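You operate a simulated robot arm through the tools that you are given. There is no shell and no other tool.

Carry out the task below with a simulated robot arm. There is one attempt and no reset: what you move stays moved.

## Task
Put things in order on the motor bench top. At the end: the yellow lot tag (marked "LOT 3") stands on top of the aluminium heat sink; the purple packing block is on the brown small carton (marked "TUBING"); the yellow packing block stands where the purple packing block stood; the white pad stands where the yellow lot tag stood; whatever was shut is shut again. Leave all else as you found it, and nothing knocked over.

Only the result counts: the job must be done as asked and must still hold three seconds after the hand-in. Knocking over, shifting, dropping, spilling or breaking anything else fails it.

## Robot
A 7-joint arm with a two-finger parallel gripper, fixed in place. Base frame: the origin is at the foot of the arm, x ahead of it, y to its left, z up; the work surface is at about z = 0.85. Lengths are in m, angles in degrees, forces in N, time in s.
With the tool pointing down near the work surface it reaches from about 0.3 to 0.7 m from the base axis. Its first joint turns from -66.0 to 66.0 degrees. Payload 1.57 kg.
The tool frame sits at the grasp point between the pads (the TCP): z along the fingers, y along the line on which they close. The tips reach 0.03 m beyond it. The gripper opens to 0.11 m. The fingers are 0.024 m wide and 0.012 m thick; the gripper's body (0.048 by 0.112 m) begins 0.078 m behind the TCP.
Orientation is told as [roll, pitch, yaw] about the base's x, y, z axes, in that order, counted from this pose: with the fingers straight down and closing along the base's y, the tool's x points along the base's -x, its y along +y and its z along -z.

## Interface
- The arm moves only by the tool move_arm. Its argument "rows" is one flat list of numbers, 6 for each row, row after row: the shift along the base's x, y, z in units of 100 mm (1.0 is 100 mm), then the turn, a rotation vector about the base's x, y, z in units of 90 degrees (1.0 is 90 degrees). In form: [x, y, z, rx, ry, rz, x, y, z, rx, ry, rz, ...]. A call has 1 to 20 rows; each row is the pose to reach, as a shift and turn from the pose commanded when the call began. "hand" is the closure, from 0 (fully open) to 1 (shut), set as the call begins (left out, the last holds). A call with a number of a shift or a turn outside -1 to 1 is refused whole. Rows are played at 5 a second. More than 0.05 m and 8.6 degrees between two rows, or a gripper value outside its range, and nothing of the call is played. Where a pose cannot be reached the arm comes as near as it can. A force on the tool above 40 N (or 10 N above the force at the start of the call, whichever is more), or a blocked arm, ends the call early, and 0.2 s more pass. The fingers move at their own pace (about 0.108 m/s each) and stop on an object; they squeeze with about 23 N. The grip force told is the motor's: it shows also when the fingers shut on nothing. Time passes only in rows, and 0.2 s behind the last, so rows that repeat a pose let the fingers close. The reply holds the time, the measured pose of the TCP, the force on the tool along the base axes, the opening and the grip force, in the units named above and with some noise, with the torque about the TCP (base axes, N m) and any sound that the robot's microphone picked up.
- Cameras (640 x 400 px; columns grow to the right, rows downward): "scene" is fixed at [0.1662, -0.3966, 1.3837]; the picture's right is [0.75, -0.67, 0.00], its down [-0.53, -0.59, -0.61] and it looks along [0.41, 0.46, -0.79] (base axes); focal length 236 px, centre (320, 200). "wrist" rides on the gripper at [0.07, 0.016, -0.141] in the tool frame; the picture's right is [-0.23, 0.97, 0.00], its down [-0.86, -0.20, -0.48] and it looks along [-0.47, -0.11, 0.88] (tool axes); focal length 222 px, centre (320, 200). There is no depth. A picture from a camera that has moved, and an enlarged one, comes with that camera's place and axes in the base frame and with its lens. The place of the scene camera against the robot may be out by one fixed shift of up to 0.012 m in any direction.
- get_image(camera): a new picture of that camera. The clock stands still meanwhile.
- inspect(camera, box): a new picture of the part [left, top, right, bottom] of that camera's present view, enlarged. The clock stands still meanwhile.
- sign_off(): hands the job in; it is judged then, once.

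Places have to be worked out from the pictures, the camera data and where the tool is seen. Open the gripper and draw the arm clear of the work before you hand the job in, unless the task says otherwise.

The tools are called after "Call:" as name(argument=value, ...) on one line, values as JSON. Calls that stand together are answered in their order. move_arm: Moves the arm, as the interface text tells. Its arguments: {"type":"object","properties":{"rows":{"type":"array"},"hand":{"type":"number"}},"required":["rows"]} The other tools are called the same way: get_image (camera) takes a picture; inspect (camera, box) takes an enlarged picture of a part of a camera's view; sign_off () hands the job in.

At the start:

```text
clock: 0.0
tool_pos: [0.4094, -0.1238, 1.1252]
ee_rot: [0.0, 0.0, 0.0]
contact_force: [-0.7, 0.4, -0.1]
moment: [0.0, 0.04, -0.01]
gripper_width: 0.1101
grip_force: 0.1
```

scene: 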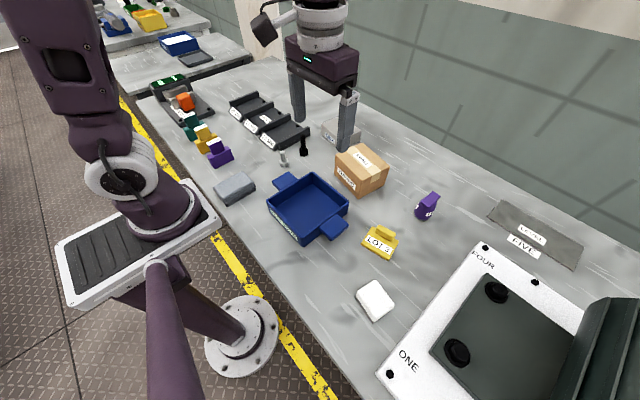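
wrist: 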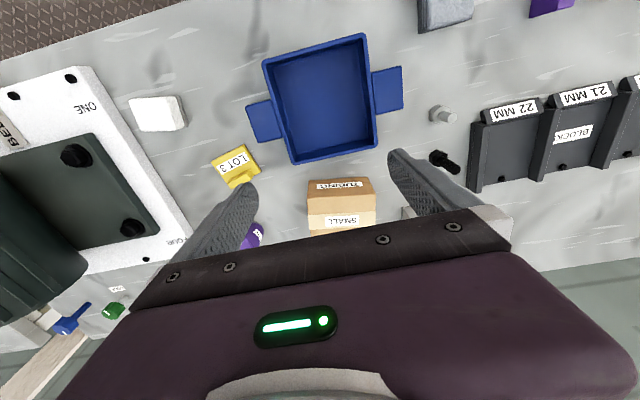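

The overview shows the tag, white pad, carton, tray and packing blocks; I'll enlarge parts of the scene view to identify things, before moving.

Call:
inspect(camera="scene", box=[130, 60, 290, 200])

Call:
inspect(camera="scene", box=[260, 100, 460, 340])

Call:
inspect(camera="scene", box=[360, 180, 640, 400])

Call:
inspect(camera="wrist", box=[120, 0, 640, 260])

```text
2.86 times, centred on (210, 130) of scene
camera zoom: at [0.1662, -0.3966, 1.3837], right [0.75, -0.67, 0.0], down [-0.53, -0.59, -0.61], along [0.41, 0.46, -0.79], focal length 675 px, centre (634, 400)
```

zoom: 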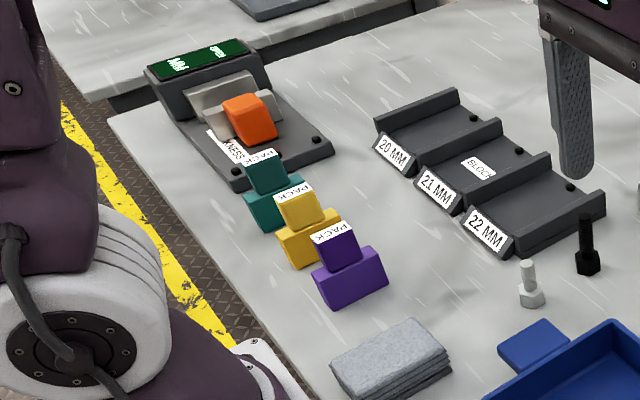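

```text
1.67 times, centred on (360, 220) of scene
camera zoom: at [0.1662, -0.3966, 1.3837], right [0.75, -0.67, 0.0], down [-0.53, -0.59, -0.61], along [0.41, 0.46, -0.79], focal length 394 px, centre (253, 167)
```

zoom: 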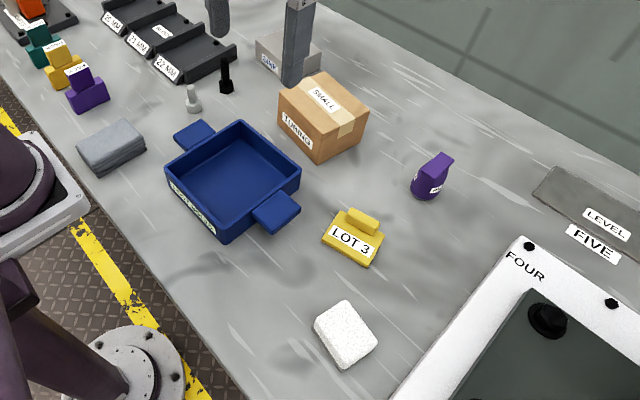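

```text
1.82 times, centred on (500, 290) of scene
camera zoom: at [0.1662, -0.3966, 1.3837], right [0.75, -0.67, 0.0], down [-0.53, -0.59, -0.61], along [0.41, 0.46, -0.79], focal length 430 px, centre (-7, 36)
```

zoom: 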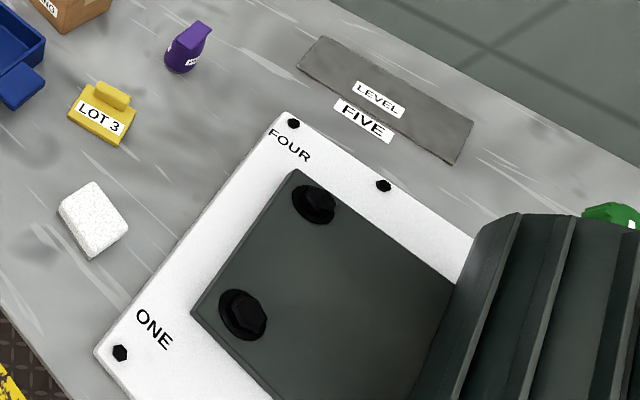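

```text
1.23 times, centred on (380, 130) of wrist
camera zoom: at [0.341, -0.1069, 1.2665], right [0.23, 0.97, 0.0], down [0.86, -0.2, 0.48], along [0.47, -0.11, -0.88], focal length 273 px, centre (246, 286)
```

zoom: 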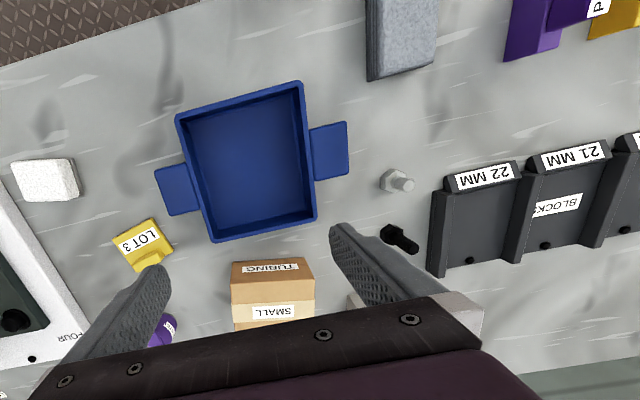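

The three packing blocks stand near y 0.25–0.45, and the grey box behind the carton (maybe the heat sink) is hidden by the gripper. I'll move the arm at this height to the left for a look at the whole bench.

Call:
move_arm(rows=[-0.1, 0.5, 0.1, 0, 0, 0, -0.2, 0.95, 0.2, 0, 0, 0, -0.4, 1, 0.3, 0, 0, 0, -0.6, 1, 0.3, 0, 0, 0], hand=0)

Call:
get_image(camera="scene")

Call:
get_image(camera="wrist")

```text
refused: row 1 steps farther than a row can; nothing moved
```

```text
taken
```

scene: 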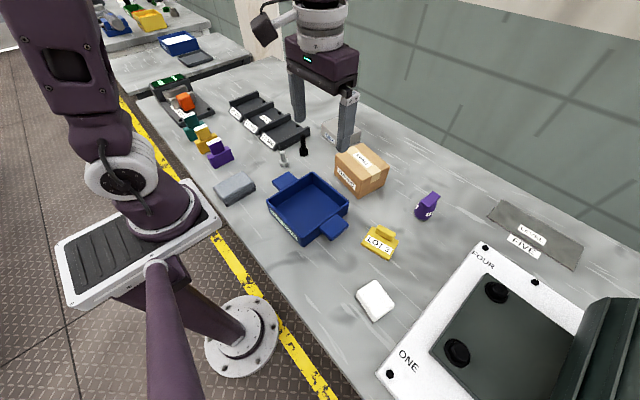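

```text
taken
camera wrist: at [0.341, -0.1069, 1.2665], right [0.23, 0.97, 0.0], down [0.86, -0.2, 0.48], along [0.47, -0.11, -0.88], focal length 222 px, centre (320, 200)
```

wrist: 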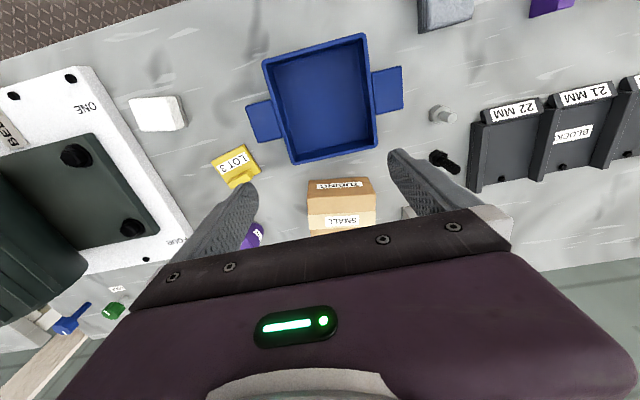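

The row step was just over 0.05 m. I'll use steps of at most 0.045 m to make the same survey move.

Call:
move_arm(rows=[-0.1, 0.4, 0.05, 0, 0, 0, -0.2, 0.8, 0.1, 0, 0, 0, -0.4, 1, 0.2, 0, 0, 0, -0.7, 1, 0.3, 0, 0, 0, -0.9, 1, 0.4, 0, 0, 0], hand=0)

Call:
get_image(camera="scene")

Call:
get_image(camera="wrist")

```text
clock: 1.2
tool_pos: [0.3207, -0.0252, 1.1654]
ee_rot: [0.1, 0.0, 0.1]
contact_force: [0.0, -0.3, 0.8]
moment: [0.0, 0.0, -0.01]
gripper_width: 0.1098
grip_force: 0.0
```

```text
taken
```

scene: 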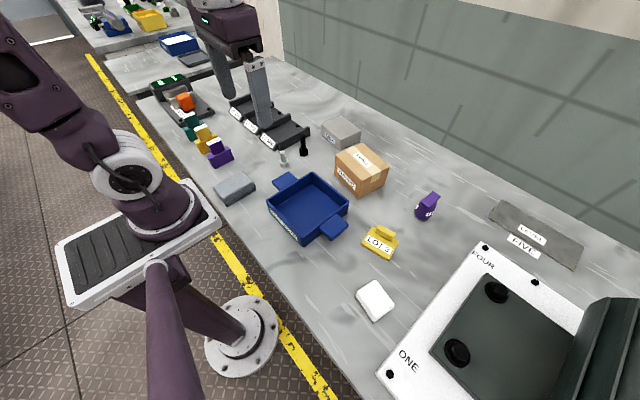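

```text
taken
camera wrist: at [0.2519, -0.0077, 1.3076], right [0.23, 0.97, 0.0], down [0.86, -0.2, 0.48], along [0.47, -0.11, -0.88], focal length 222 px, centre (320, 200)
```

wrist: 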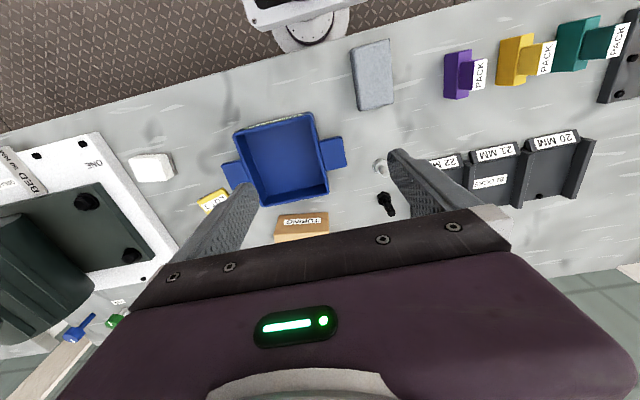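

Call:
inspect(camera="scene", box=[270, 90, 430, 200])

Call:
inspect(camera="wrist", box=[330, 0, 640, 200])

Call:
inspect(camera="scene", box=[330, 200, 450, 340])

```text
3.64 times, centred on (350, 145) of scene
camera zoom: at [0.1662, -0.3966, 1.3837], right [0.75, -0.67, 0.0], down [-0.53, -0.59, -0.61], along [0.41, 0.46, -0.79], focal length 859 px, centre (211, 400)
```

zoom: 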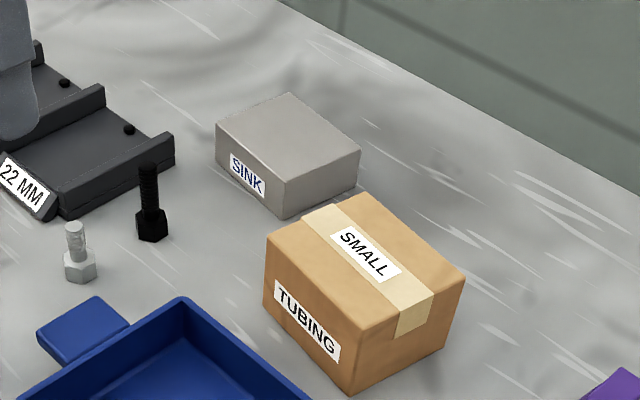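

```text
2.00 times, centred on (485, 100) of wrist
camera zoom: at [0.2519, -0.0077, 1.3076], right [0.23, 0.97, 0.0], down [0.86, -0.2, 0.48], along [0.47, -0.11, -0.88], focal length 444 px, centre (-10, 400)
```

zoom: 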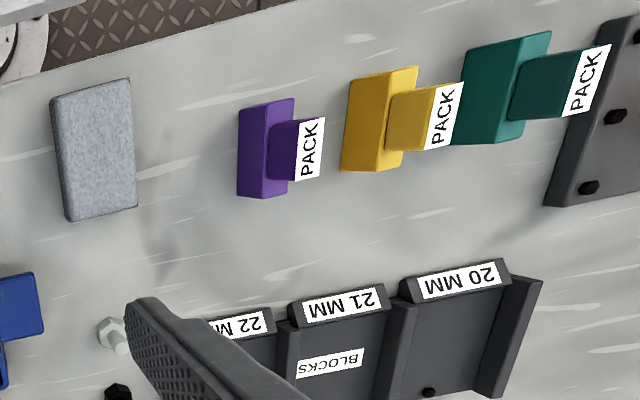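

```text
2.86 times, centred on (390, 270) of scene
camera zoom: at [0.1662, -0.3966, 1.3837], right [0.75, -0.67, 0.0], down [-0.53, -0.59, -0.61], along [0.41, 0.46, -0.79], focal length 675 px, centre (120, 0)
```

zoom: 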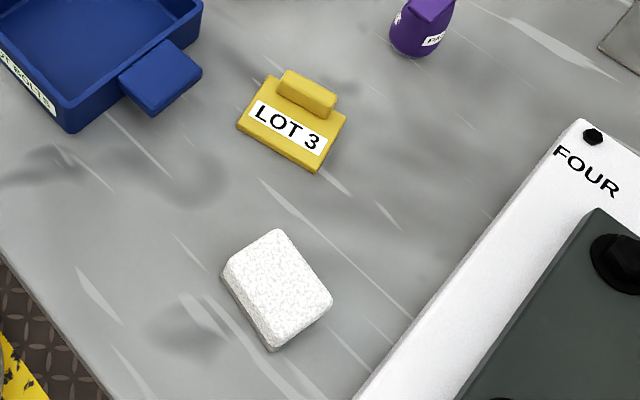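

The grey "SINK" block behind the carton is the heat sink, and the packing blocks are base-plus-knob shapes. I'll travel left at this height to get a close view of the blocks.

Call:
move_arm(rows=[0.1, 0.35, 0, 0, 0, 0, 0.1, 0.7, 0, 0, 0, 0, 0.2, 1, 0, 0, 0, 0])

Call:
move_arm(rows=[0, 0.35, -0.1, 0, 0, 0, 0, 0.7, -0.2, 0, 0, 0, 0, 1, -0.3, 0, 0, 0])

Call:
move_arm(rows=[0, 0.35, -0.1, 0, 0, 0, 0, 0.7, -0.2, 0, 0, 0, 0, 0.7, -0.2, 0, 0, 0])

Call:
get_image(camera="wrist")

Call:
get_image(camera="scene")

```text
clock: 2.0
tool_pos: [0.3434, 0.0774, 1.1652]
ee_rot: [0.0, 0.0, -0.1]
contact_force: [-0.6, 1.1, 0.0]
moment: [-0.01, -0.01, 0.01]
gripper_width: 0.11
grip_force: 0.1
```

```text
clock: 2.8
tool_pos: [0.3409, 0.1762, 1.1355]
ee_rot: [0.0, -0.1, 0.0]
contact_force: [-0.2, 0.2, -0.5]
moment: [0.0, 0.04, -0.03]
gripper_width: 0.1099
grip_force: 0.2
```

```text
clock: 3.6
tool_pos: [0.3404, 0.2457, 1.1158]
ee_rot: [-0.1, -0.1, 0.0]
contact_force: [0.1, 0.1, -0.3]
moment: [0.0, 0.0, -0.05]
gripper_width: 0.1102
grip_force: 0.0
```

```text
taken
camera wrist: at [0.2709, 0.2636, 1.2577], right [0.23, 0.97, 0.0], down [0.85, -0.2, 0.48], along [0.47, -0.11, -0.88], focal length 222 px, centre (320, 200)
```

wrist: 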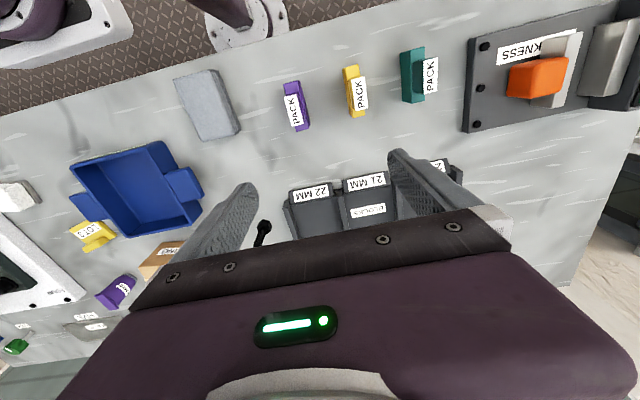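

```text
taken
```

scene: 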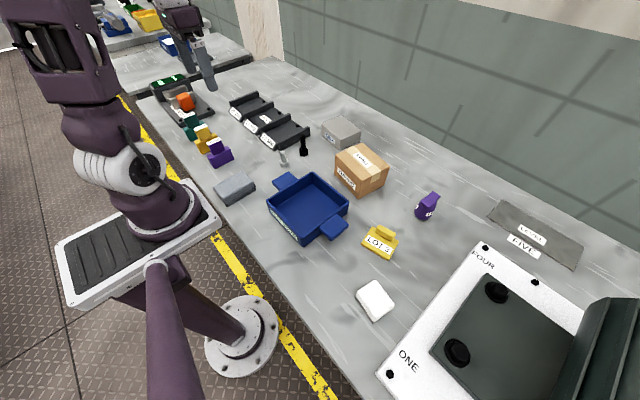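

Call:
inspect(camera="wrist", box=[260, 30, 460, 150])

Call:
inspect(camera="scene", box=[170, 105, 250, 175])

```text
3.20 times, centred on (360, 90) of wrist
camera zoom: at [0.2709, 0.2636, 1.2577], right [0.23, 0.97, 0.0], down [0.85, -0.2, 0.48], along [0.47, -0.11, -0.88], focal length 711 px, centre (192, 552)
```

zoom: 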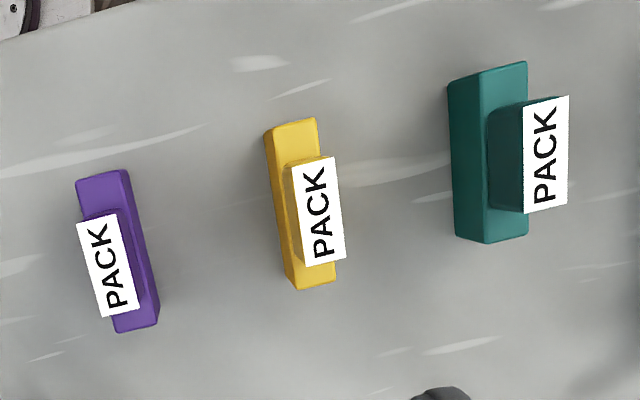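

```text
5.71 times, centred on (210, 140) of scene
camera zoom: at [0.1662, -0.3966, 1.3837], right [0.75, -0.67, 0.0], down [-0.53, -0.59, -0.61], along [0.41, 0.46, -0.79], focal length 1350 px, centre (949, 543)
```

zoom: 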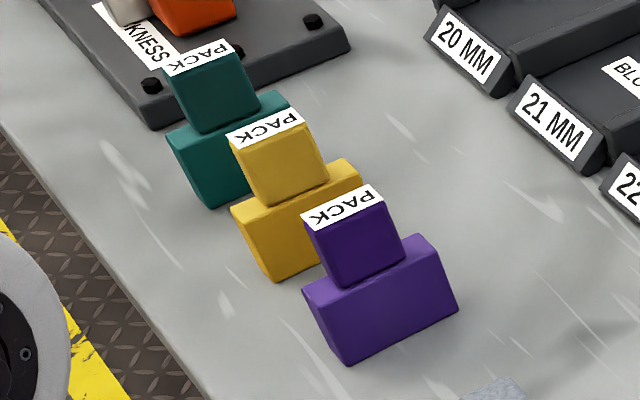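

From this view I put the purple block at about (0.299, 0.222), base ~0.067×0.022 m with its long side along x, top near z≈0.955; the yellow one is at about (0.299, 0.309). I'll go above the purple block with the fingers half closed and check from close up.

Call:
move_arm(rows=[-0.2, -0.12, -0.35, 0, 0, 0, -0.404, -0.232, -0.7, 0, 0, 0, -0.404, -0.232, -0.7, 0, 0, 0], hand=0.4)

Call:
get_image(camera="wrist")

Call:
inspect(camera="scene", box=[140, 60, 300, 180])

```text
clock: 4.4
tool_pos: [0.2977, 0.2204, 1.0446]
ee_rot: [0.0, 0.0, 0.0]
contact_force: [-0.3, -0.9, -0.6]
moment: [-0.01, -0.01, 0.0]
gripper_width: 0.0659
grip_force: 0.1
```

```text
taken
camera wrist: at [0.2282, 0.2374, 1.1869], right [0.23, 0.97, 0.0], down [0.86, -0.2, 0.48], along [0.47, -0.11, -0.88], focal length 222 px, centre (320, 200)
```

wrist: 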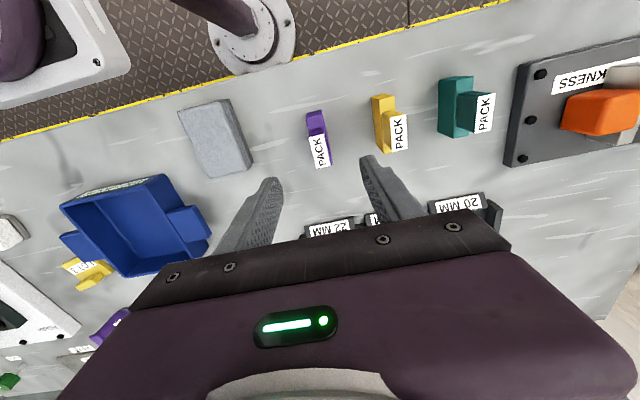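

```text
3.33 times, centred on (220, 120) of scene
camera zoom: at [0.1662, -0.3966, 1.3837], right [0.75, -0.67, 0.0], down [-0.53, -0.59, -0.61], along [0.41, 0.46, -0.79], focal length 788 px, centre (653, 467)
```

zoom: 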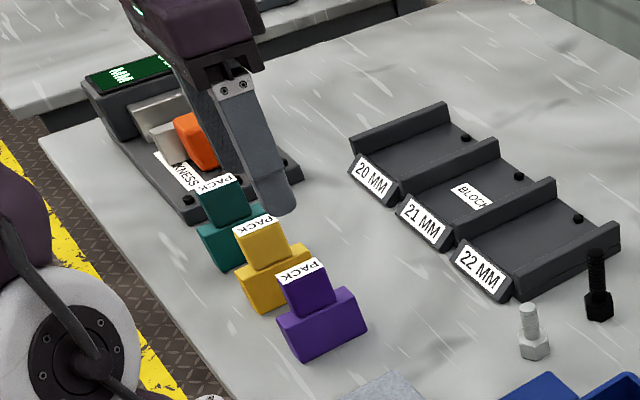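

Fingers straddle the purple block in the picture. I'll enlarge to fix its height and place.

Call:
inspect(camera="wrist", box=[260, 80, 420, 180])

```text
4.00 times, centred on (340, 130) of wrist
camera zoom: at [0.2282, 0.2374, 1.1869], right [0.23, 0.97, 0.0], down [0.86, -0.2, 0.48], along [0.47, -0.11, -0.88], focal length 888 px, centre (240, 480)
```

zoom: 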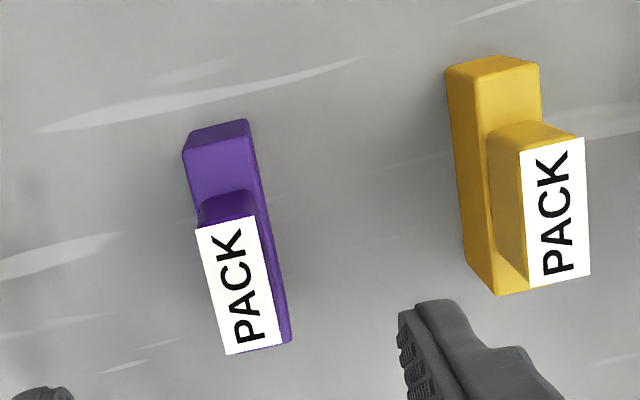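

The purple block is centred at about (0.299, 0.2206), shoulder ~0.895, top ~0.937. I'll lower around its base, then close.

Call:
move_arm(rows=[0, -0.01, -0.4, 0, 0, 0, 0.0, -0.02, -0.8, 0, 0, 0])

Call:
move_arm(rows=[0, 0, -0.25, 0, 0, 0, 0, 0, -0.5, 0, 0, 0, 0, 0, -0.72, 0, 0, 0, 0, 0, -0.72, 0, 0, 0])

Call:
get_image(camera="wrist")

Call:
inspect(camera="scene", box=[140, 80, 280, 180])

```text
clock: 5.0
tool_pos: [0.2973, 0.2193, 0.9672]
ee_rot: [0.1, -0.1, -0.1]
contact_force: [0.4, 0.0, -0.9]
moment: [-0.01, -0.02, 0.04]
gripper_width: 0.0664
grip_force: 0.1
```

```text
clock: 6.0
tool_pos: [0.3002, 0.22, 0.8937]
ee_rot: [-0.1, -0.1, 0.1]
contact_force: [0.2, 0.5, -0.9]
moment: [-0.02, 0.0, -0.01]
gripper_width: 0.0658
grip_force: 0.0
```

```text
taken
camera wrist: at [0.2297, 0.2374, 1.0354], right [0.23, 0.97, 0.0], down [0.86, -0.2, 0.48], along [0.47, -0.11, -0.88], focal length 222 px, centre (320, 200)
```

wrist: 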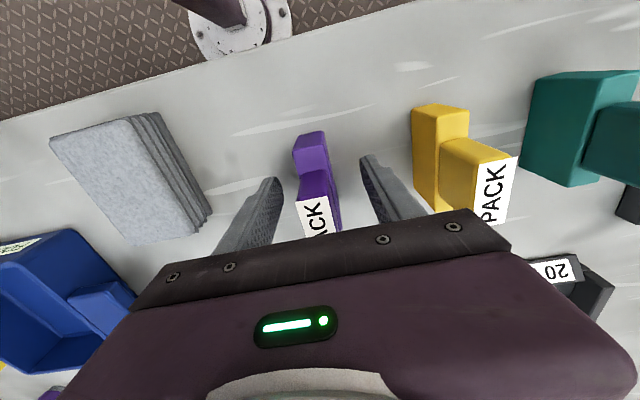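

```text
4.00 times, centred on (210, 130) of scene
camera zoom: at [0.1662, -0.3966, 1.3837], right [0.75, -0.67, 0.0], down [-0.53, -0.59, -0.61], along [0.41, 0.46, -0.79], focal length 945 px, centre (760, 480)
```

zoom: 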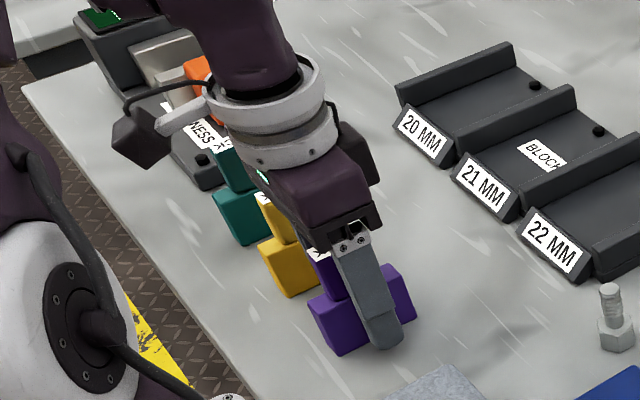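

The fingers straddle the purple base with clearance on both sides, and the TCP is at z≈0.893. Closing now, holding still.

Call:
move_arm(rows=[0, 0, 0, 0, 0, 0, 0, 0, 0, 0, 0, 0, 0, 0, 0, 0, 0, 0, 0, 0, 0, 0, 0, 0], hand=1)

Call:
move_arm(rows=[0, 0, 0.15, 0, 0, 0, 0, 0, 0.3, 0, 0, 0])

Call:
inspect(camera="scene", box=[140, 80, 280, 180])

Call:
get_image(camera="wrist")

```text
clock: 7.0
tool_pos: [0.2993, 0.2204, 0.8943]
ee_rot: [0.0, -0.1, -0.1]
contact_force: [-0.4, 0.1, 0.0]
moment: [-0.03, -0.01, 0.0]
gripper_width: 0.0215
grip_force: 23.0
```

```text
clock: 7.6
tool_pos: [0.2984, 0.2195, 0.9254]
ee_rot: [0.0, -0.1, 0.0]
contact_force: [-0.1, -0.6, -1.8]
moment: [0.01, -0.04, 0.02]
gripper_width: 0.0216
grip_force: 23.2
```

```text
4.00 times, centred on (210, 130) of scene
camera zoom: at [0.1662, -0.3966, 1.3837], right [0.75, -0.67, 0.0], down [-0.53, -0.59, -0.61], along [0.41, 0.46, -0.79], focal length 945 px, centre (760, 480)
```

zoom: 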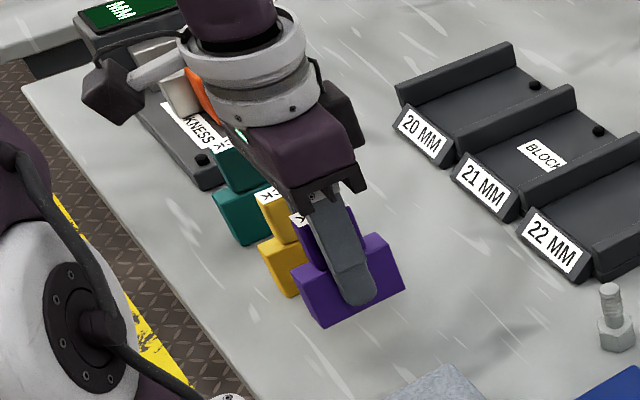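

```text
taken
camera wrist: at [0.2288, 0.2363, 1.0663], right [0.23, 0.97, 0.0], down [0.86, -0.2, 0.48], along [0.47, -0.11, -0.88], focal length 222 px, centre (320, 200)
```

wrist: 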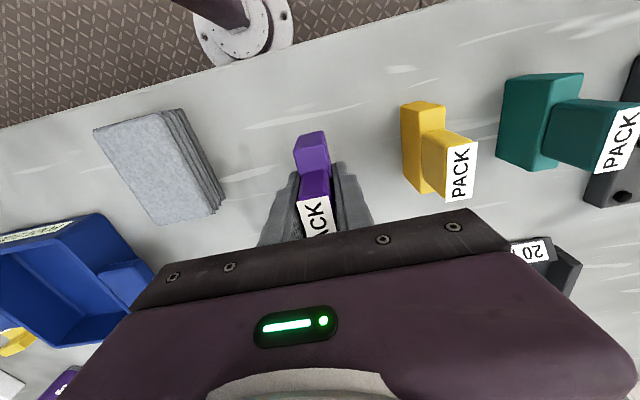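

The purple block is held (width 0.0215) and lifted clean; its spot was (0.299, 0.2205). I estimate the carton at about (0.59, -0.105), top near z 0.92; I'll lift and travel toward it, then look from the wrist.

Call:
move_arm(rows=[0, 0, 0.4, 0, 0, 0, 0, 0, 0.8, 0, 0, 0, 0, 0, 1, 0, 0, 0])

Call:
move_arm(rows=[0.17, -0.33, 0.1, 0, 0, 0, 0.33, -0.67, 0.2, 0, 0, 0, 0.5, -1, 0.3, 0, 0, 0])

Call:
move_arm(rows=[0.17, -0.33, 0, 0, 0, 0, 0.33, -0.67, 0, 0, 0, 0, 0.5, -1, 0, 0, 0, 0])

Call:
move_arm(rows=[0.3, -0.3, 0, 0, 0, 0, 0.6, -0.6, 0, 0, 0, 0, 0.9, -0.9, 0, 0, 0, 0, 0.9, -0.9, 0, 0, 0, 0])

Call:
get_image(camera="wrist")

Call:
get_image(camera="scene")

```text
clock: 8.4
tool_pos: [0.3021, 0.2227, 1.0238]
ee_rot: [0.0, 0.0, 0.0]
contact_force: [-0.2, -0.7, -1.7]
moment: [0.03, 0.0, -0.04]
gripper_width: 0.0213
grip_force: 23.1
```

```text
clock: 9.2
tool_pos: [0.351, 0.1214, 1.053]
ee_rot: [0.0, 0.0, -0.1]
contact_force: [-0.7, 0.0, -2.2]
moment: [0.01, 0.0, 0.0]
gripper_width: 0.0218
grip_force: 23.1
```

```text
clock: 10.0
tool_pos: [0.3997, 0.0237, 1.0559]
ee_rot: [0.0, 0.0, 0.1]
contact_force: [0.2, -0.3, -2.9]
moment: [0.02, -0.03, -0.02]
gripper_width: 0.0218
grip_force: 23.0
```

```text
clock: 11.0
tool_pos: [0.4897, -0.068, 1.0545]
ee_rot: [0.0, 0.0, 0.0]
contact_force: [0.1, 0.0, -1.9]
moment: [0.01, 0.04, 0.0]
gripper_width: 0.0217
grip_force: 23.0
```

```text
taken
camera wrist: at [0.4203, -0.051, 1.1959], right [0.23, 0.97, 0.0], down [0.86, -0.2, 0.48], along [0.47, -0.11, -0.88], focal length 222 px, centre (320, 200)
```

wrist: 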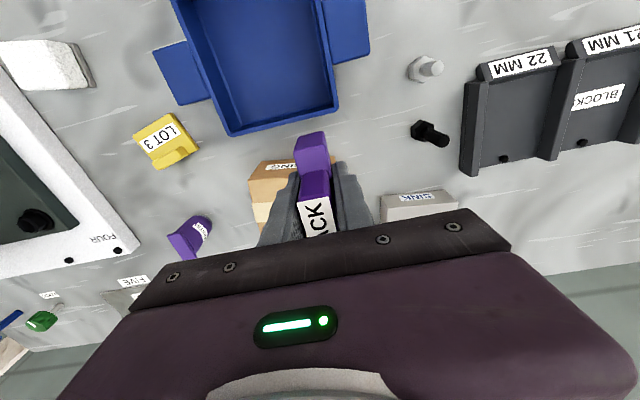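

```text
taken
```

scene: 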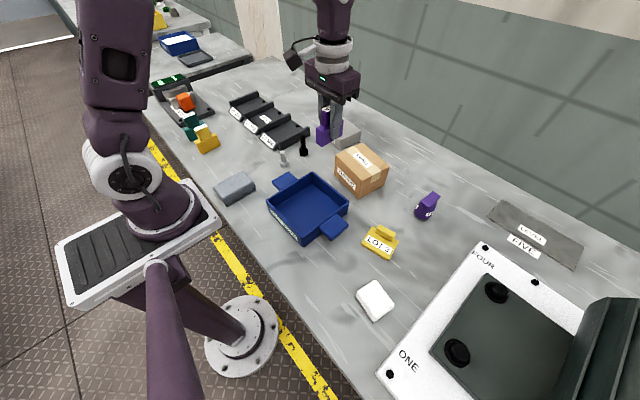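

The block is held square. I'll enlarge the wrist view around the carton to locate it against the tool.

Call:
inspect(camera="wrist", box=[220, 130, 480, 290])

Call:
inspect(camera="scene", box=[300, 100, 400, 210])

```text
2.46 times, centred on (350, 210) of wrist
camera zoom: at [0.4203, -0.051, 1.1959], right [0.23, 0.97, 0.0], down [0.86, -0.2, 0.48], along [0.47, -0.11, -0.88], focal length 547 px, centre (246, 175)
```

zoom: 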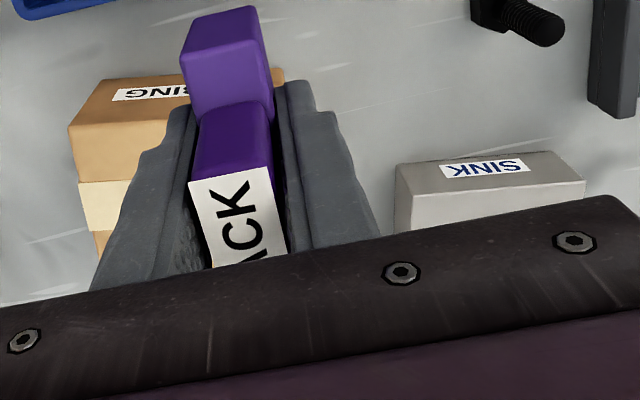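

```text
3.64 times, centred on (350, 155) of scene
camera zoom: at [0.1662, -0.3967, 1.3837], right [0.75, -0.67, 0.0], down [-0.53, -0.59, -0.61], along [0.41, 0.46, -0.79], focal length 859 px, centre (211, 364)
```

zoom: 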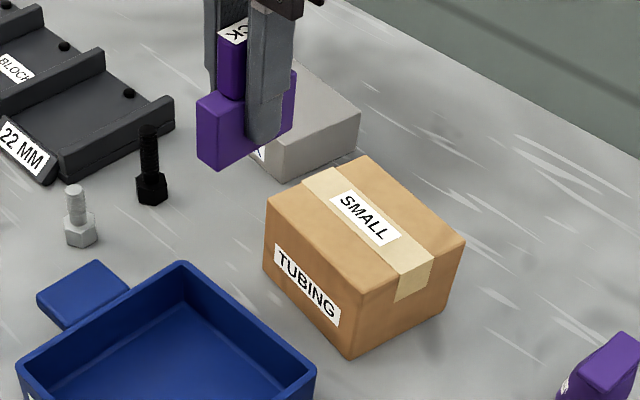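

Carton works out at centre ≈(0.572, -0.120), yaw ≈ -10°, top ≈ 0.929; heat sink centre ≈(0.672, 0.061), top ≈ 0.893. Moving the block above the carton centre and part-way down.

Call:
move_arm(rows=[0.41, -0.25, 0, 0, 0, 0, 0.825, -0.5, 0, 0, 0, 0, 0.825, -0.5, -0.3, 0, 0, 0, 0.825, -0.5, -0.65, 0, 0, 0, 0.825, -0.5, -0.65, 0, 0, 0])

Call:
inspect(camera="scene", box=[300, 90, 420, 210])

Call:
get_image(camera="wrist")

```text
clock: 12.2
tool_pos: [0.5747, -0.1204, 0.9879]
ee_rot: [0.0, 0.0, 0.1]
contact_force: [0.5, 0.4, -2.6]
moment: [-0.02, 0.04, -0.01]
gripper_width: 0.0215
grip_force: 23.0
```

```text
3.33 times, centred on (360, 150) of scene
camera zoom: at [0.1662, -0.3967, 1.3837], right [0.75, -0.67, 0.0], down [-0.53, -0.59, -0.61], along [0.41, 0.46, -0.79], focal length 788 px, centre (187, 367)
```

zoom: 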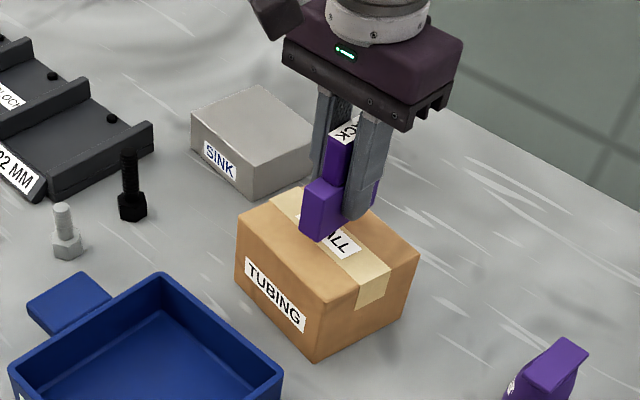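

```text
taken
camera wrist: at [0.5054, -0.1039, 1.1294], right [0.23, 0.97, 0.0], down [0.86, -0.2, 0.48], along [0.47, -0.11, -0.88], focal length 222 px, centre (320, 200)
```

wrist: 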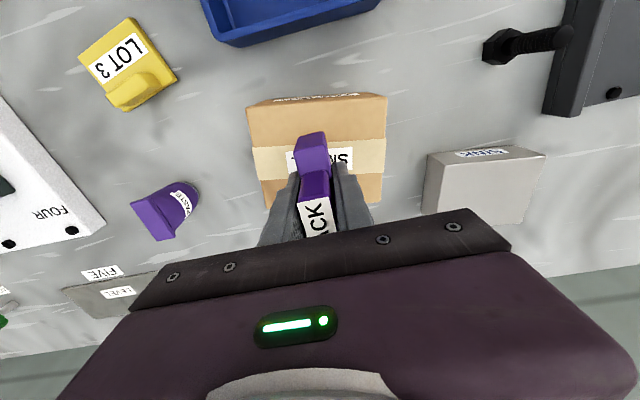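

The block hangs about 1–2 cm above the carton, well inside its top. I'll lower in small steps, watching the force.

Call:
move_arm(rows=[0, 0, -0.05, 0, 0, 0, 0, 0, -0.1, 0, 0, 0])

Call:
move_arm(rows=[0, 0, -0.03, 0, 0, 0, 0, 0, -0.03, 0, 0, 0])

Call:
inspect(camera="scene", box=[320, 120, 400, 200])

```text
clock: 12.8
tool_pos: [0.5739, -0.1204, 0.9768]
ee_rot: [0.0, 0.1, -0.1]
contact_force: [0.5, -0.8, -1.8]
moment: [-0.02, 0.0, 0.0]
gripper_width: 0.0215
grip_force: 23.3
```

```text
clock: 13.4
tool_pos: [0.5725, -0.12, 0.9746]
ee_rot: [0.1, 0.0, 0.1]
contact_force: [-0.2, 0.1, -2.2]
moment: [-0.02, -0.01, -0.02]
gripper_width: 0.0216
grip_force: 23.3
```

```text
5.00 times, centred on (360, 160) of scene
camera zoom: at [0.1662, -0.3967, 1.3837], right [0.75, -0.67, 0.0], down [-0.53, -0.59, -0.61], along [0.41, 0.46, -0.79], focal length 1182 px, centre (120, 400)
```

zoom: 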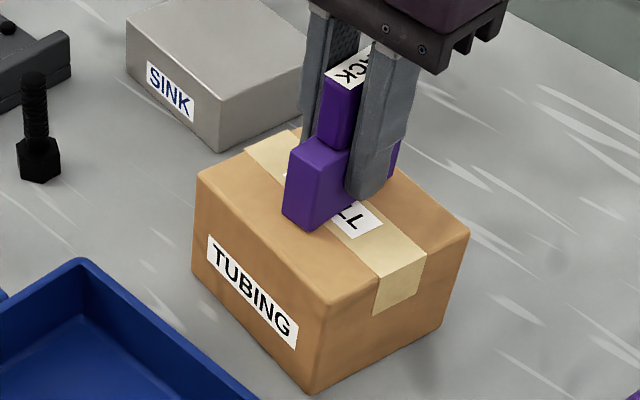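

No contact yet (force still about -2 N, the block's weight). Continuing down in 2–3 mm steps.

Call:
move_arm(rows=[0, 0, -0.03, 0, 0, 0, 0, 0, -0.03, 0, 0, 0])

Call:
move_arm(rows=[0, 0, -0.02, 0, 0, 0, 0, 0, -0.02, 0, 0, 0])

Call:
inspect(camera="scene", box=[320, 120, 400, 200])

```text
clock: 14.0
tool_pos: [0.5737, -0.1189, 0.9723]
ee_rot: [0.0, -0.2, 0.0]
contact_force: [-1.0, -3.4, 16.3]
moment: [-0.06, -0.03, -0.02]
gripper_width: 0.0218
grip_force: 23.2
```

```text
clock: 14.6
tool_pos: [0.5721, -0.1196, 0.9691]
ee_rot: [0.0, 0.1, 0.1]
contact_force: [1.1, -4.3, 8.3]
moment: [-0.16, -0.33, -0.09]
gripper_width: 0.0217
grip_force: 23.1
```

```text
5.00 times, centred on (360, 160) of scene
camera zoom: at [0.1661, -0.3967, 1.3837], right [0.75, -0.67, 0.0], down [-0.53, -0.59, -0.61], along [0.41, 0.46, -0.79], focal length 1182 px, centre (120, 400)
```

zoom: 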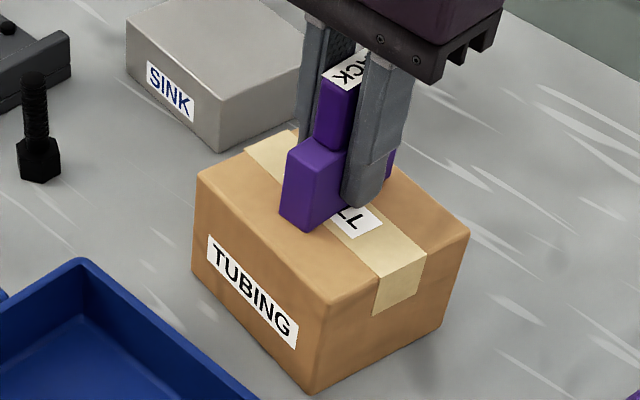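

Contact at TCP z≈0.972; the block now rests on the carton. I'll ease up 2 mm and open the fingers.

Call:
move_arm(rows=[0, 0, 0.02, 0, 0, 0, 0, 0, 0.02, 0, 0, 0])

Call:
move_arm(rows=[0, 0, 0, 0, 0, 0, 0, 0, 0, 0, 0, 0, 0, 0, 0, 0, 0, 0], hand=0.45)

Call:
move_arm(rows=[0, 0, 0.2, 0, 0, 0, 0, 0, 0.6, 0, 0, 0, 0, 0, 1, 0, 0, 0])

Call:
inspect(camera="scene", box=[320, 120, 400, 200])

Call:
get_image(camera="wrist")

```text
clock: 15.2
tool_pos: [0.574, -0.1185, 0.9707]
ee_rot: [0.0, 0.0, 0.0]
contact_force: [-0.8, 1.3, -1.5]
moment: [0.01, 0.02, -0.03]
gripper_width: 0.022
grip_force: 23.0
```

```text
clock: 16.0
tool_pos: [0.5732, -0.1178, 0.9725]
ee_rot: [0.0, -0.1, 0.0]
contact_force: [-0.7, -0.9, -0.4]
moment: [0.0, -0.01, 0.02]
gripper_width: 0.0605
grip_force: 0.0
```

```text
clock: 16.8
tool_pos: [0.5702, -0.1209, 1.0678]
ee_rot: [0.0, -0.1, 0.1]
contact_force: [0.0, -0.8, -0.3]
moment: [-0.01, -0.01, 0.01]
gripper_width: 0.0604
grip_force: 0.0
```

```text
5.00 times, centred on (360, 160) of scene
camera zoom: at [0.1662, -0.3966, 1.3837], right [0.75, -0.67, 0.0], down [-0.53, -0.59, -0.61], along [0.41, 0.46, -0.79], focal length 1182 px, centre (120, 400)
```

zoom: 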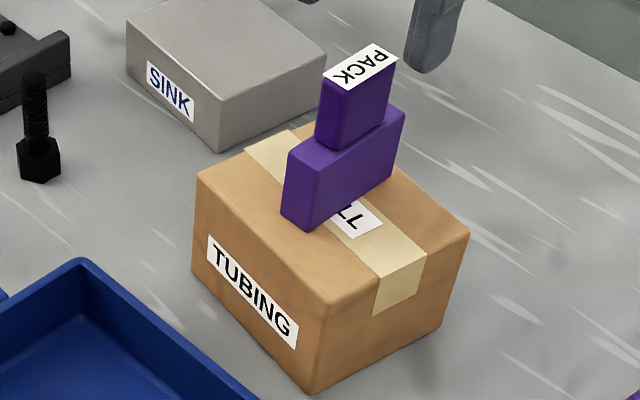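

```text
taken
camera wrist: at [0.501, -0.1032, 1.2104], right [0.23, 0.97, 0.0], down [0.86, -0.2, 0.48], along [0.47, -0.11, -0.88], focal length 222 px, centre (320, 200)
```

wrist: 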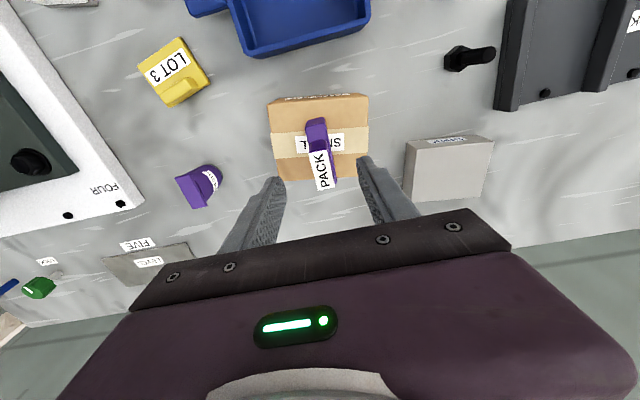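

The purple block stands upright on the carton. Next I'll study the lot tag and white pad from here.

Call:
inspect(camera="wrist", box=[110, 20, 270, 120])

Call:
inspect(camera="scene", box=[340, 210, 420, 270])

Call:
inspect(camera="scene", box=[340, 265, 420, 335])

```text
4.00 times, centred on (190, 70) of wrist
camera zoom: at [0.501, -0.1032, 1.2104], right [0.23, 0.97, 0.0], down [0.86, -0.2, 0.48], along [0.47, -0.11, -0.88], focal length 888 px, centre (840, 720)
```

zoom: 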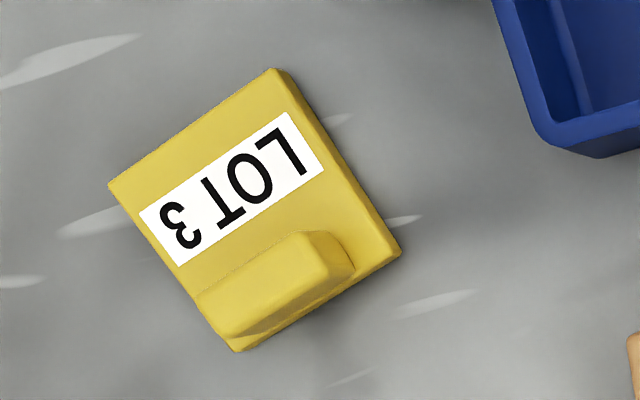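

```text
6.67 times, centred on (380, 240) of scene
camera zoom: at [0.1662, -0.3966, 1.3837], right [0.75, -0.67, 0.0], down [-0.53, -0.59, -0.61], along [0.41, 0.46, -0.79], focal length 1576 px, centre (-80, -67)
```

zoom: 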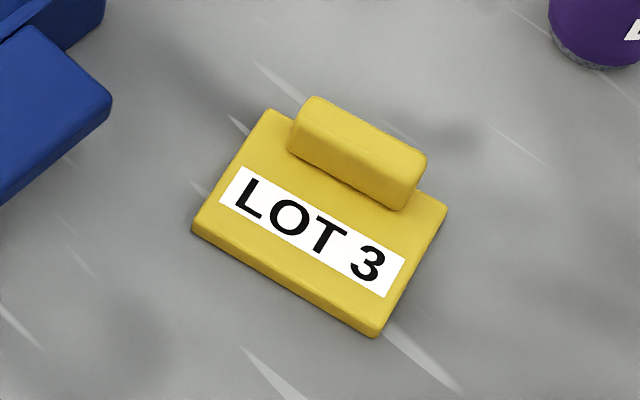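

```text
5.71 times, centred on (380, 300) of scene
camera zoom: at [0.1662, -0.3966, 1.3837], right [0.75, -0.67, 0.0], down [-0.53, -0.59, -0.61], along [0.41, 0.46, -0.79], focal length 1350 px, centre (-23, -371)
```

zoom: 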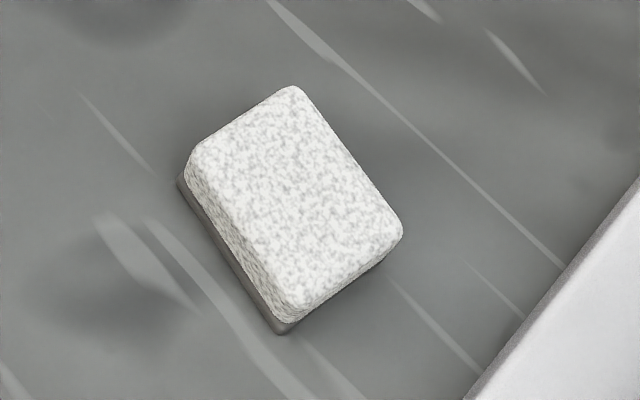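

The tag is a ~0.074×0.059 plate centred at about (0.450, -0.2975), yaw ≈ +12°, with an upright ridge near its far edge. I'll go above the ridge while turning the gripper to yaw ≈ -78° so it closes across the ridge.

Call:
move_arm(rows=[-0.1, -0.1, 0.03, 0, 0, -0.0863, -0.2, -0.2, 0.03, 0, 0, -0.1726, -0.3, -0.3, 0.03, 0, 0, -0.2589, -0.4, -0.4, 0.03, 0, 0, -0.3452, -0.5, -0.5, 0.03, 0, 0, -0.4315, -0.6, -0.6, 0.03, 0, 0, -0.5178, -0.7, -0.7, 0.03, 0, 0, -0.6041, -0.8, -0.8, 0.03, 0, 0, -0.6904, -0.9, -0.9, 0, 0, 0, -0.7767, -1, -1, 0, 0, 0, -0.863], hand=0.45)

Call:
move_arm(rows=[0, -0.37, 0, 0, 0, 0, 0, -0.74, 0, 0, 0, 0, 0, -0.74, -0.2, 0, 0, 0, 0, -0.74, -0.2, 0, 0, 0])

Call:
get_image(camera="wrist")

Call:
get_image(camera="scene")

```text
clock: 19.0
tool_pos: [0.4724, -0.2192, 1.0716]
ee_rot: [0.1, -0.1, -77.8]
contact_force: [0.5, 0.0, -0.4]
moment: [0.0, 0.03, 0.02]
gripper_width: 0.0605
grip_force: 0.1
```

```text
clock: 20.0
tool_pos: [0.4726, -0.2926, 1.0524]
ee_rot: [0.0, 0.0, -77.7]
contact_force: [0.6, 0.5, -0.3]
moment: [0.02, 0.01, 0.0]
gripper_width: 0.0604
grip_force: 0.1
```

```text
taken
camera wrist: at [0.4746, -0.2209, 1.1935], right [1.0, -0.01, 0.0], down [-0.01, -0.88, 0.48], along [-0.01, -0.48, -0.88], focal length 222 px, centre (320, 200)
```

wrist: 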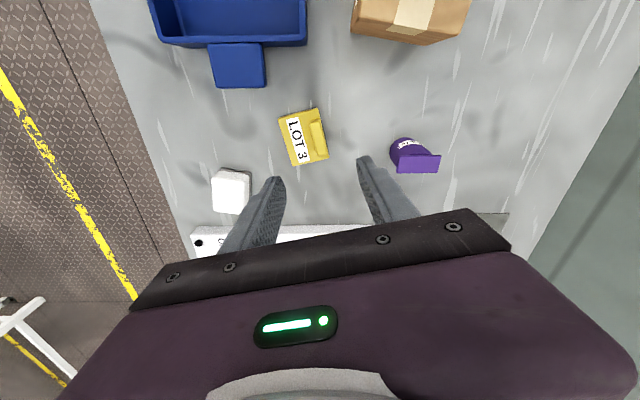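

```text
taken
```

scene: 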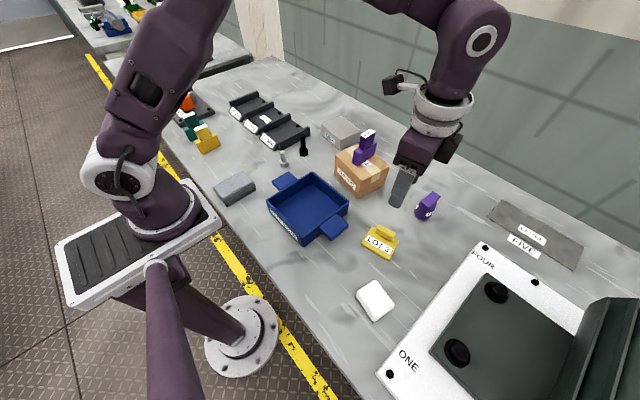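

Call:
inspect(camera="wrist", box=[240, 90, 400, 190])

Call:
inspect(camera="wrist", box=[180, 150, 280, 230])

```text
4.00 times, centred on (320, 140) of wrist
camera zoom: at [0.4746, -0.2209, 1.1935], right [1.0, -0.01, 0.0], down [-0.01, -0.88, 0.48], along [-0.01, -0.48, -0.88], focal length 888 px, centre (320, 440)
```

zoom: 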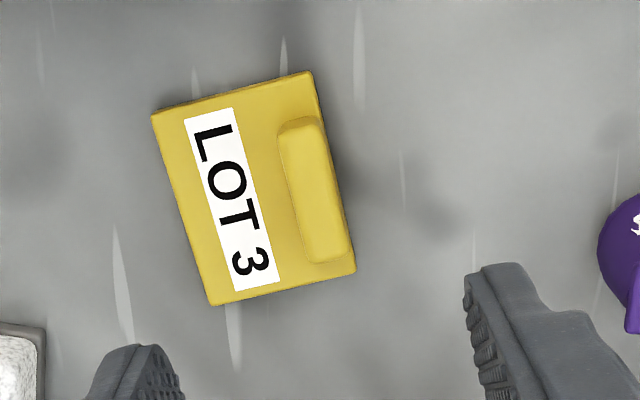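

```text
5.00 times, centred on (230, 190) of wrist
camera zoom: at [0.4746, -0.2209, 1.1935], right [1.0, -0.01, 0.0], down [-0.01, -0.88, 0.48], along [-0.01, -0.48, -0.88], focal length 1111 px, centre (770, 250)
```

zoom: 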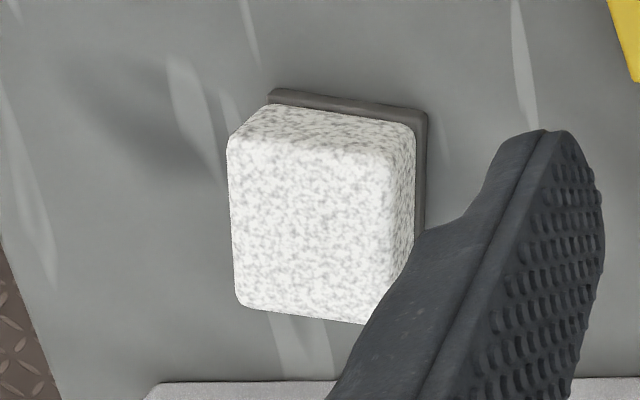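

Both views agree: tag centre (0.4503, -0.298), yaw ≈13°, ridge centre ≈(0.471, -0.292), ~14 mm thick, top ≈0.883. The fingers are lined up; I'll lower so the tips sit just above the plate and check.

Call:
move_arm(rows=[0, 0.01, -0.4, 0, 0, 0, 0, 0.01, -0.8, 0, 0, 0, 0, 0.01, -1, 0, 0, 0])

Call:
move_arm(rows=[0, 0, -0.3, 0, 0, 0, 0, 0, -0.5, 0, 0, 0, 0, 0, -0.54, 0, 0, 0, 0, 0, -0.54, 0, 0, 0])

Call:
get_image(camera="wrist")

Call:
inspect(camera="scene", box=[330, 180, 450, 270])

```text
clock: 20.8
tool_pos: [0.4747, -0.293, 0.9499]
ee_rot: [0.0, 0.0, -77.7]
contact_force: [0.0, 0.3, -0.6]
moment: [0.02, 0.01, -0.01]
gripper_width: 0.0604
grip_force: 0.1
```

```text
clock: 21.8
tool_pos: [0.4724, -0.2939, 0.8975]
ee_rot: [0.0, -0.1, -77.7]
contact_force: [1.2, 0.8, -0.3]
moment: [-0.01, -0.02, -0.03]
gripper_width: 0.0602
grip_force: 0.0
```

```text
taken
camera wrist: at [0.4741, -0.2212, 1.039], right [1.0, -0.01, 0.0], down [-0.01, -0.88, 0.48], along [-0.01, -0.48, -0.88], focal length 222 px, centre (320, 200)
```

wrist: 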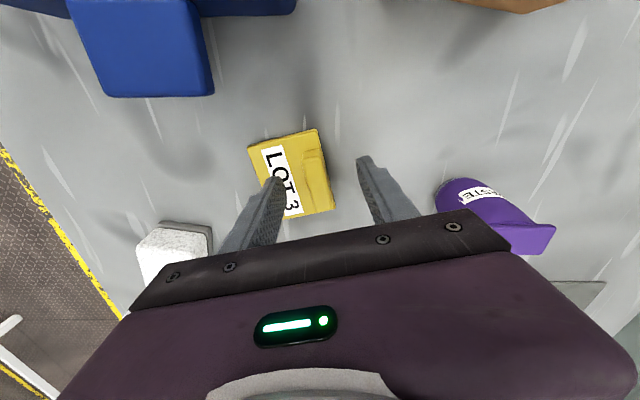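

```text
4.44 times, centred on (390, 225) of scene
camera zoom: at [0.1662, -0.3966, 1.3837], right [0.75, -0.67, 0.0], down [-0.53, -0.59, -0.61], along [0.41, 0.46, -0.79], focal length 1050 px, centre (9, 89)
```

zoom: 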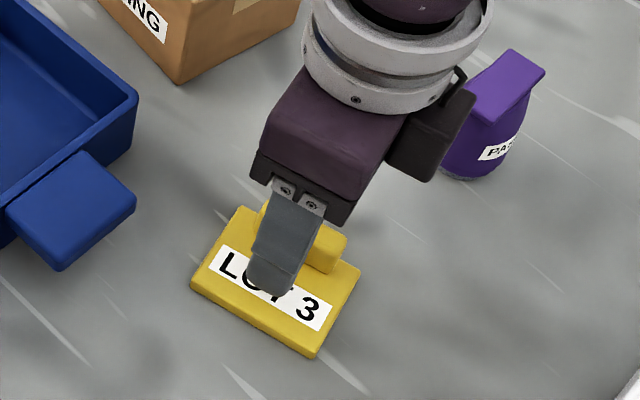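

The fingers straddle the ridge with no contact. I'll go 2 mm lower and close on the ridge.

Call:
move_arm(rows=[0, 0, -0.02, 0, 0, 0, 0, 0, -0.02, 0, 0, 0])

Call:
move_arm(rows=[0, 0, 0, 0, 0, 0, 0, 0, 0, 0, 0, 0, 0, 0, 0, 0, 0, 0, 0, 0, 0, 0, 0, 0], hand=1)

Call:
inspect(camera="scene", box=[330, 180, 450, 270])

Call:
get_image(camera="wrist")

```text
clock: 22.4
tool_pos: [0.4737, -0.2926, 0.8958]
ee_rot: [0.0, 0.0, -77.8]
contact_force: [-0.3, -0.1, -0.1]
moment: [0.01, -0.01, 0.01]
gripper_width: 0.0607
grip_force: 0.1
```

```text
clock: 23.4
tool_pos: [0.4731, -0.2936, 0.8953]
ee_rot: [0.0, 0.0, -77.6]
contact_force: [0.4, 0.4, -0.1]
moment: [0.0, -0.01, -0.02]
gripper_width: 0.0149
grip_force: 23.1
```

```text
4.44 times, centred on (390, 225) of scene
camera zoom: at [0.1662, -0.3966, 1.3837], right [0.75, -0.67, 0.0], down [-0.53, -0.59, -0.61], along [0.41, 0.46, -0.79], focal length 1050 px, centre (9, 89)
```

zoom: 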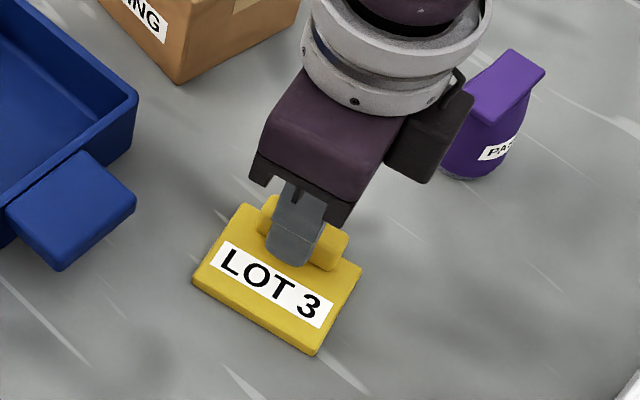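

```text
taken
camera wrist: at [0.4743, -0.221, 1.0374], right [1.0, -0.01, 0.0], down [-0.01, -0.88, 0.48], along [-0.01, -0.48, -0.88], focal length 222 px, centre (320, 200)
```

wrist: 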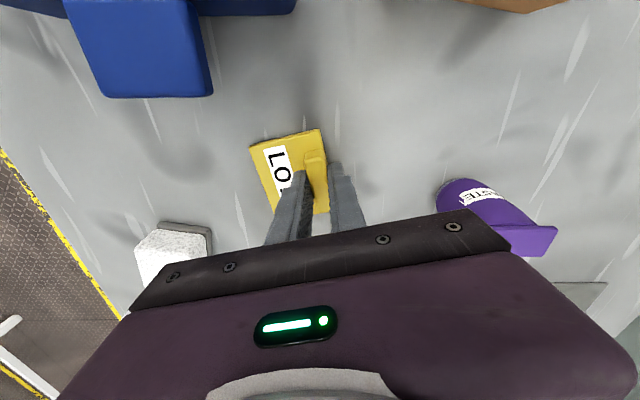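

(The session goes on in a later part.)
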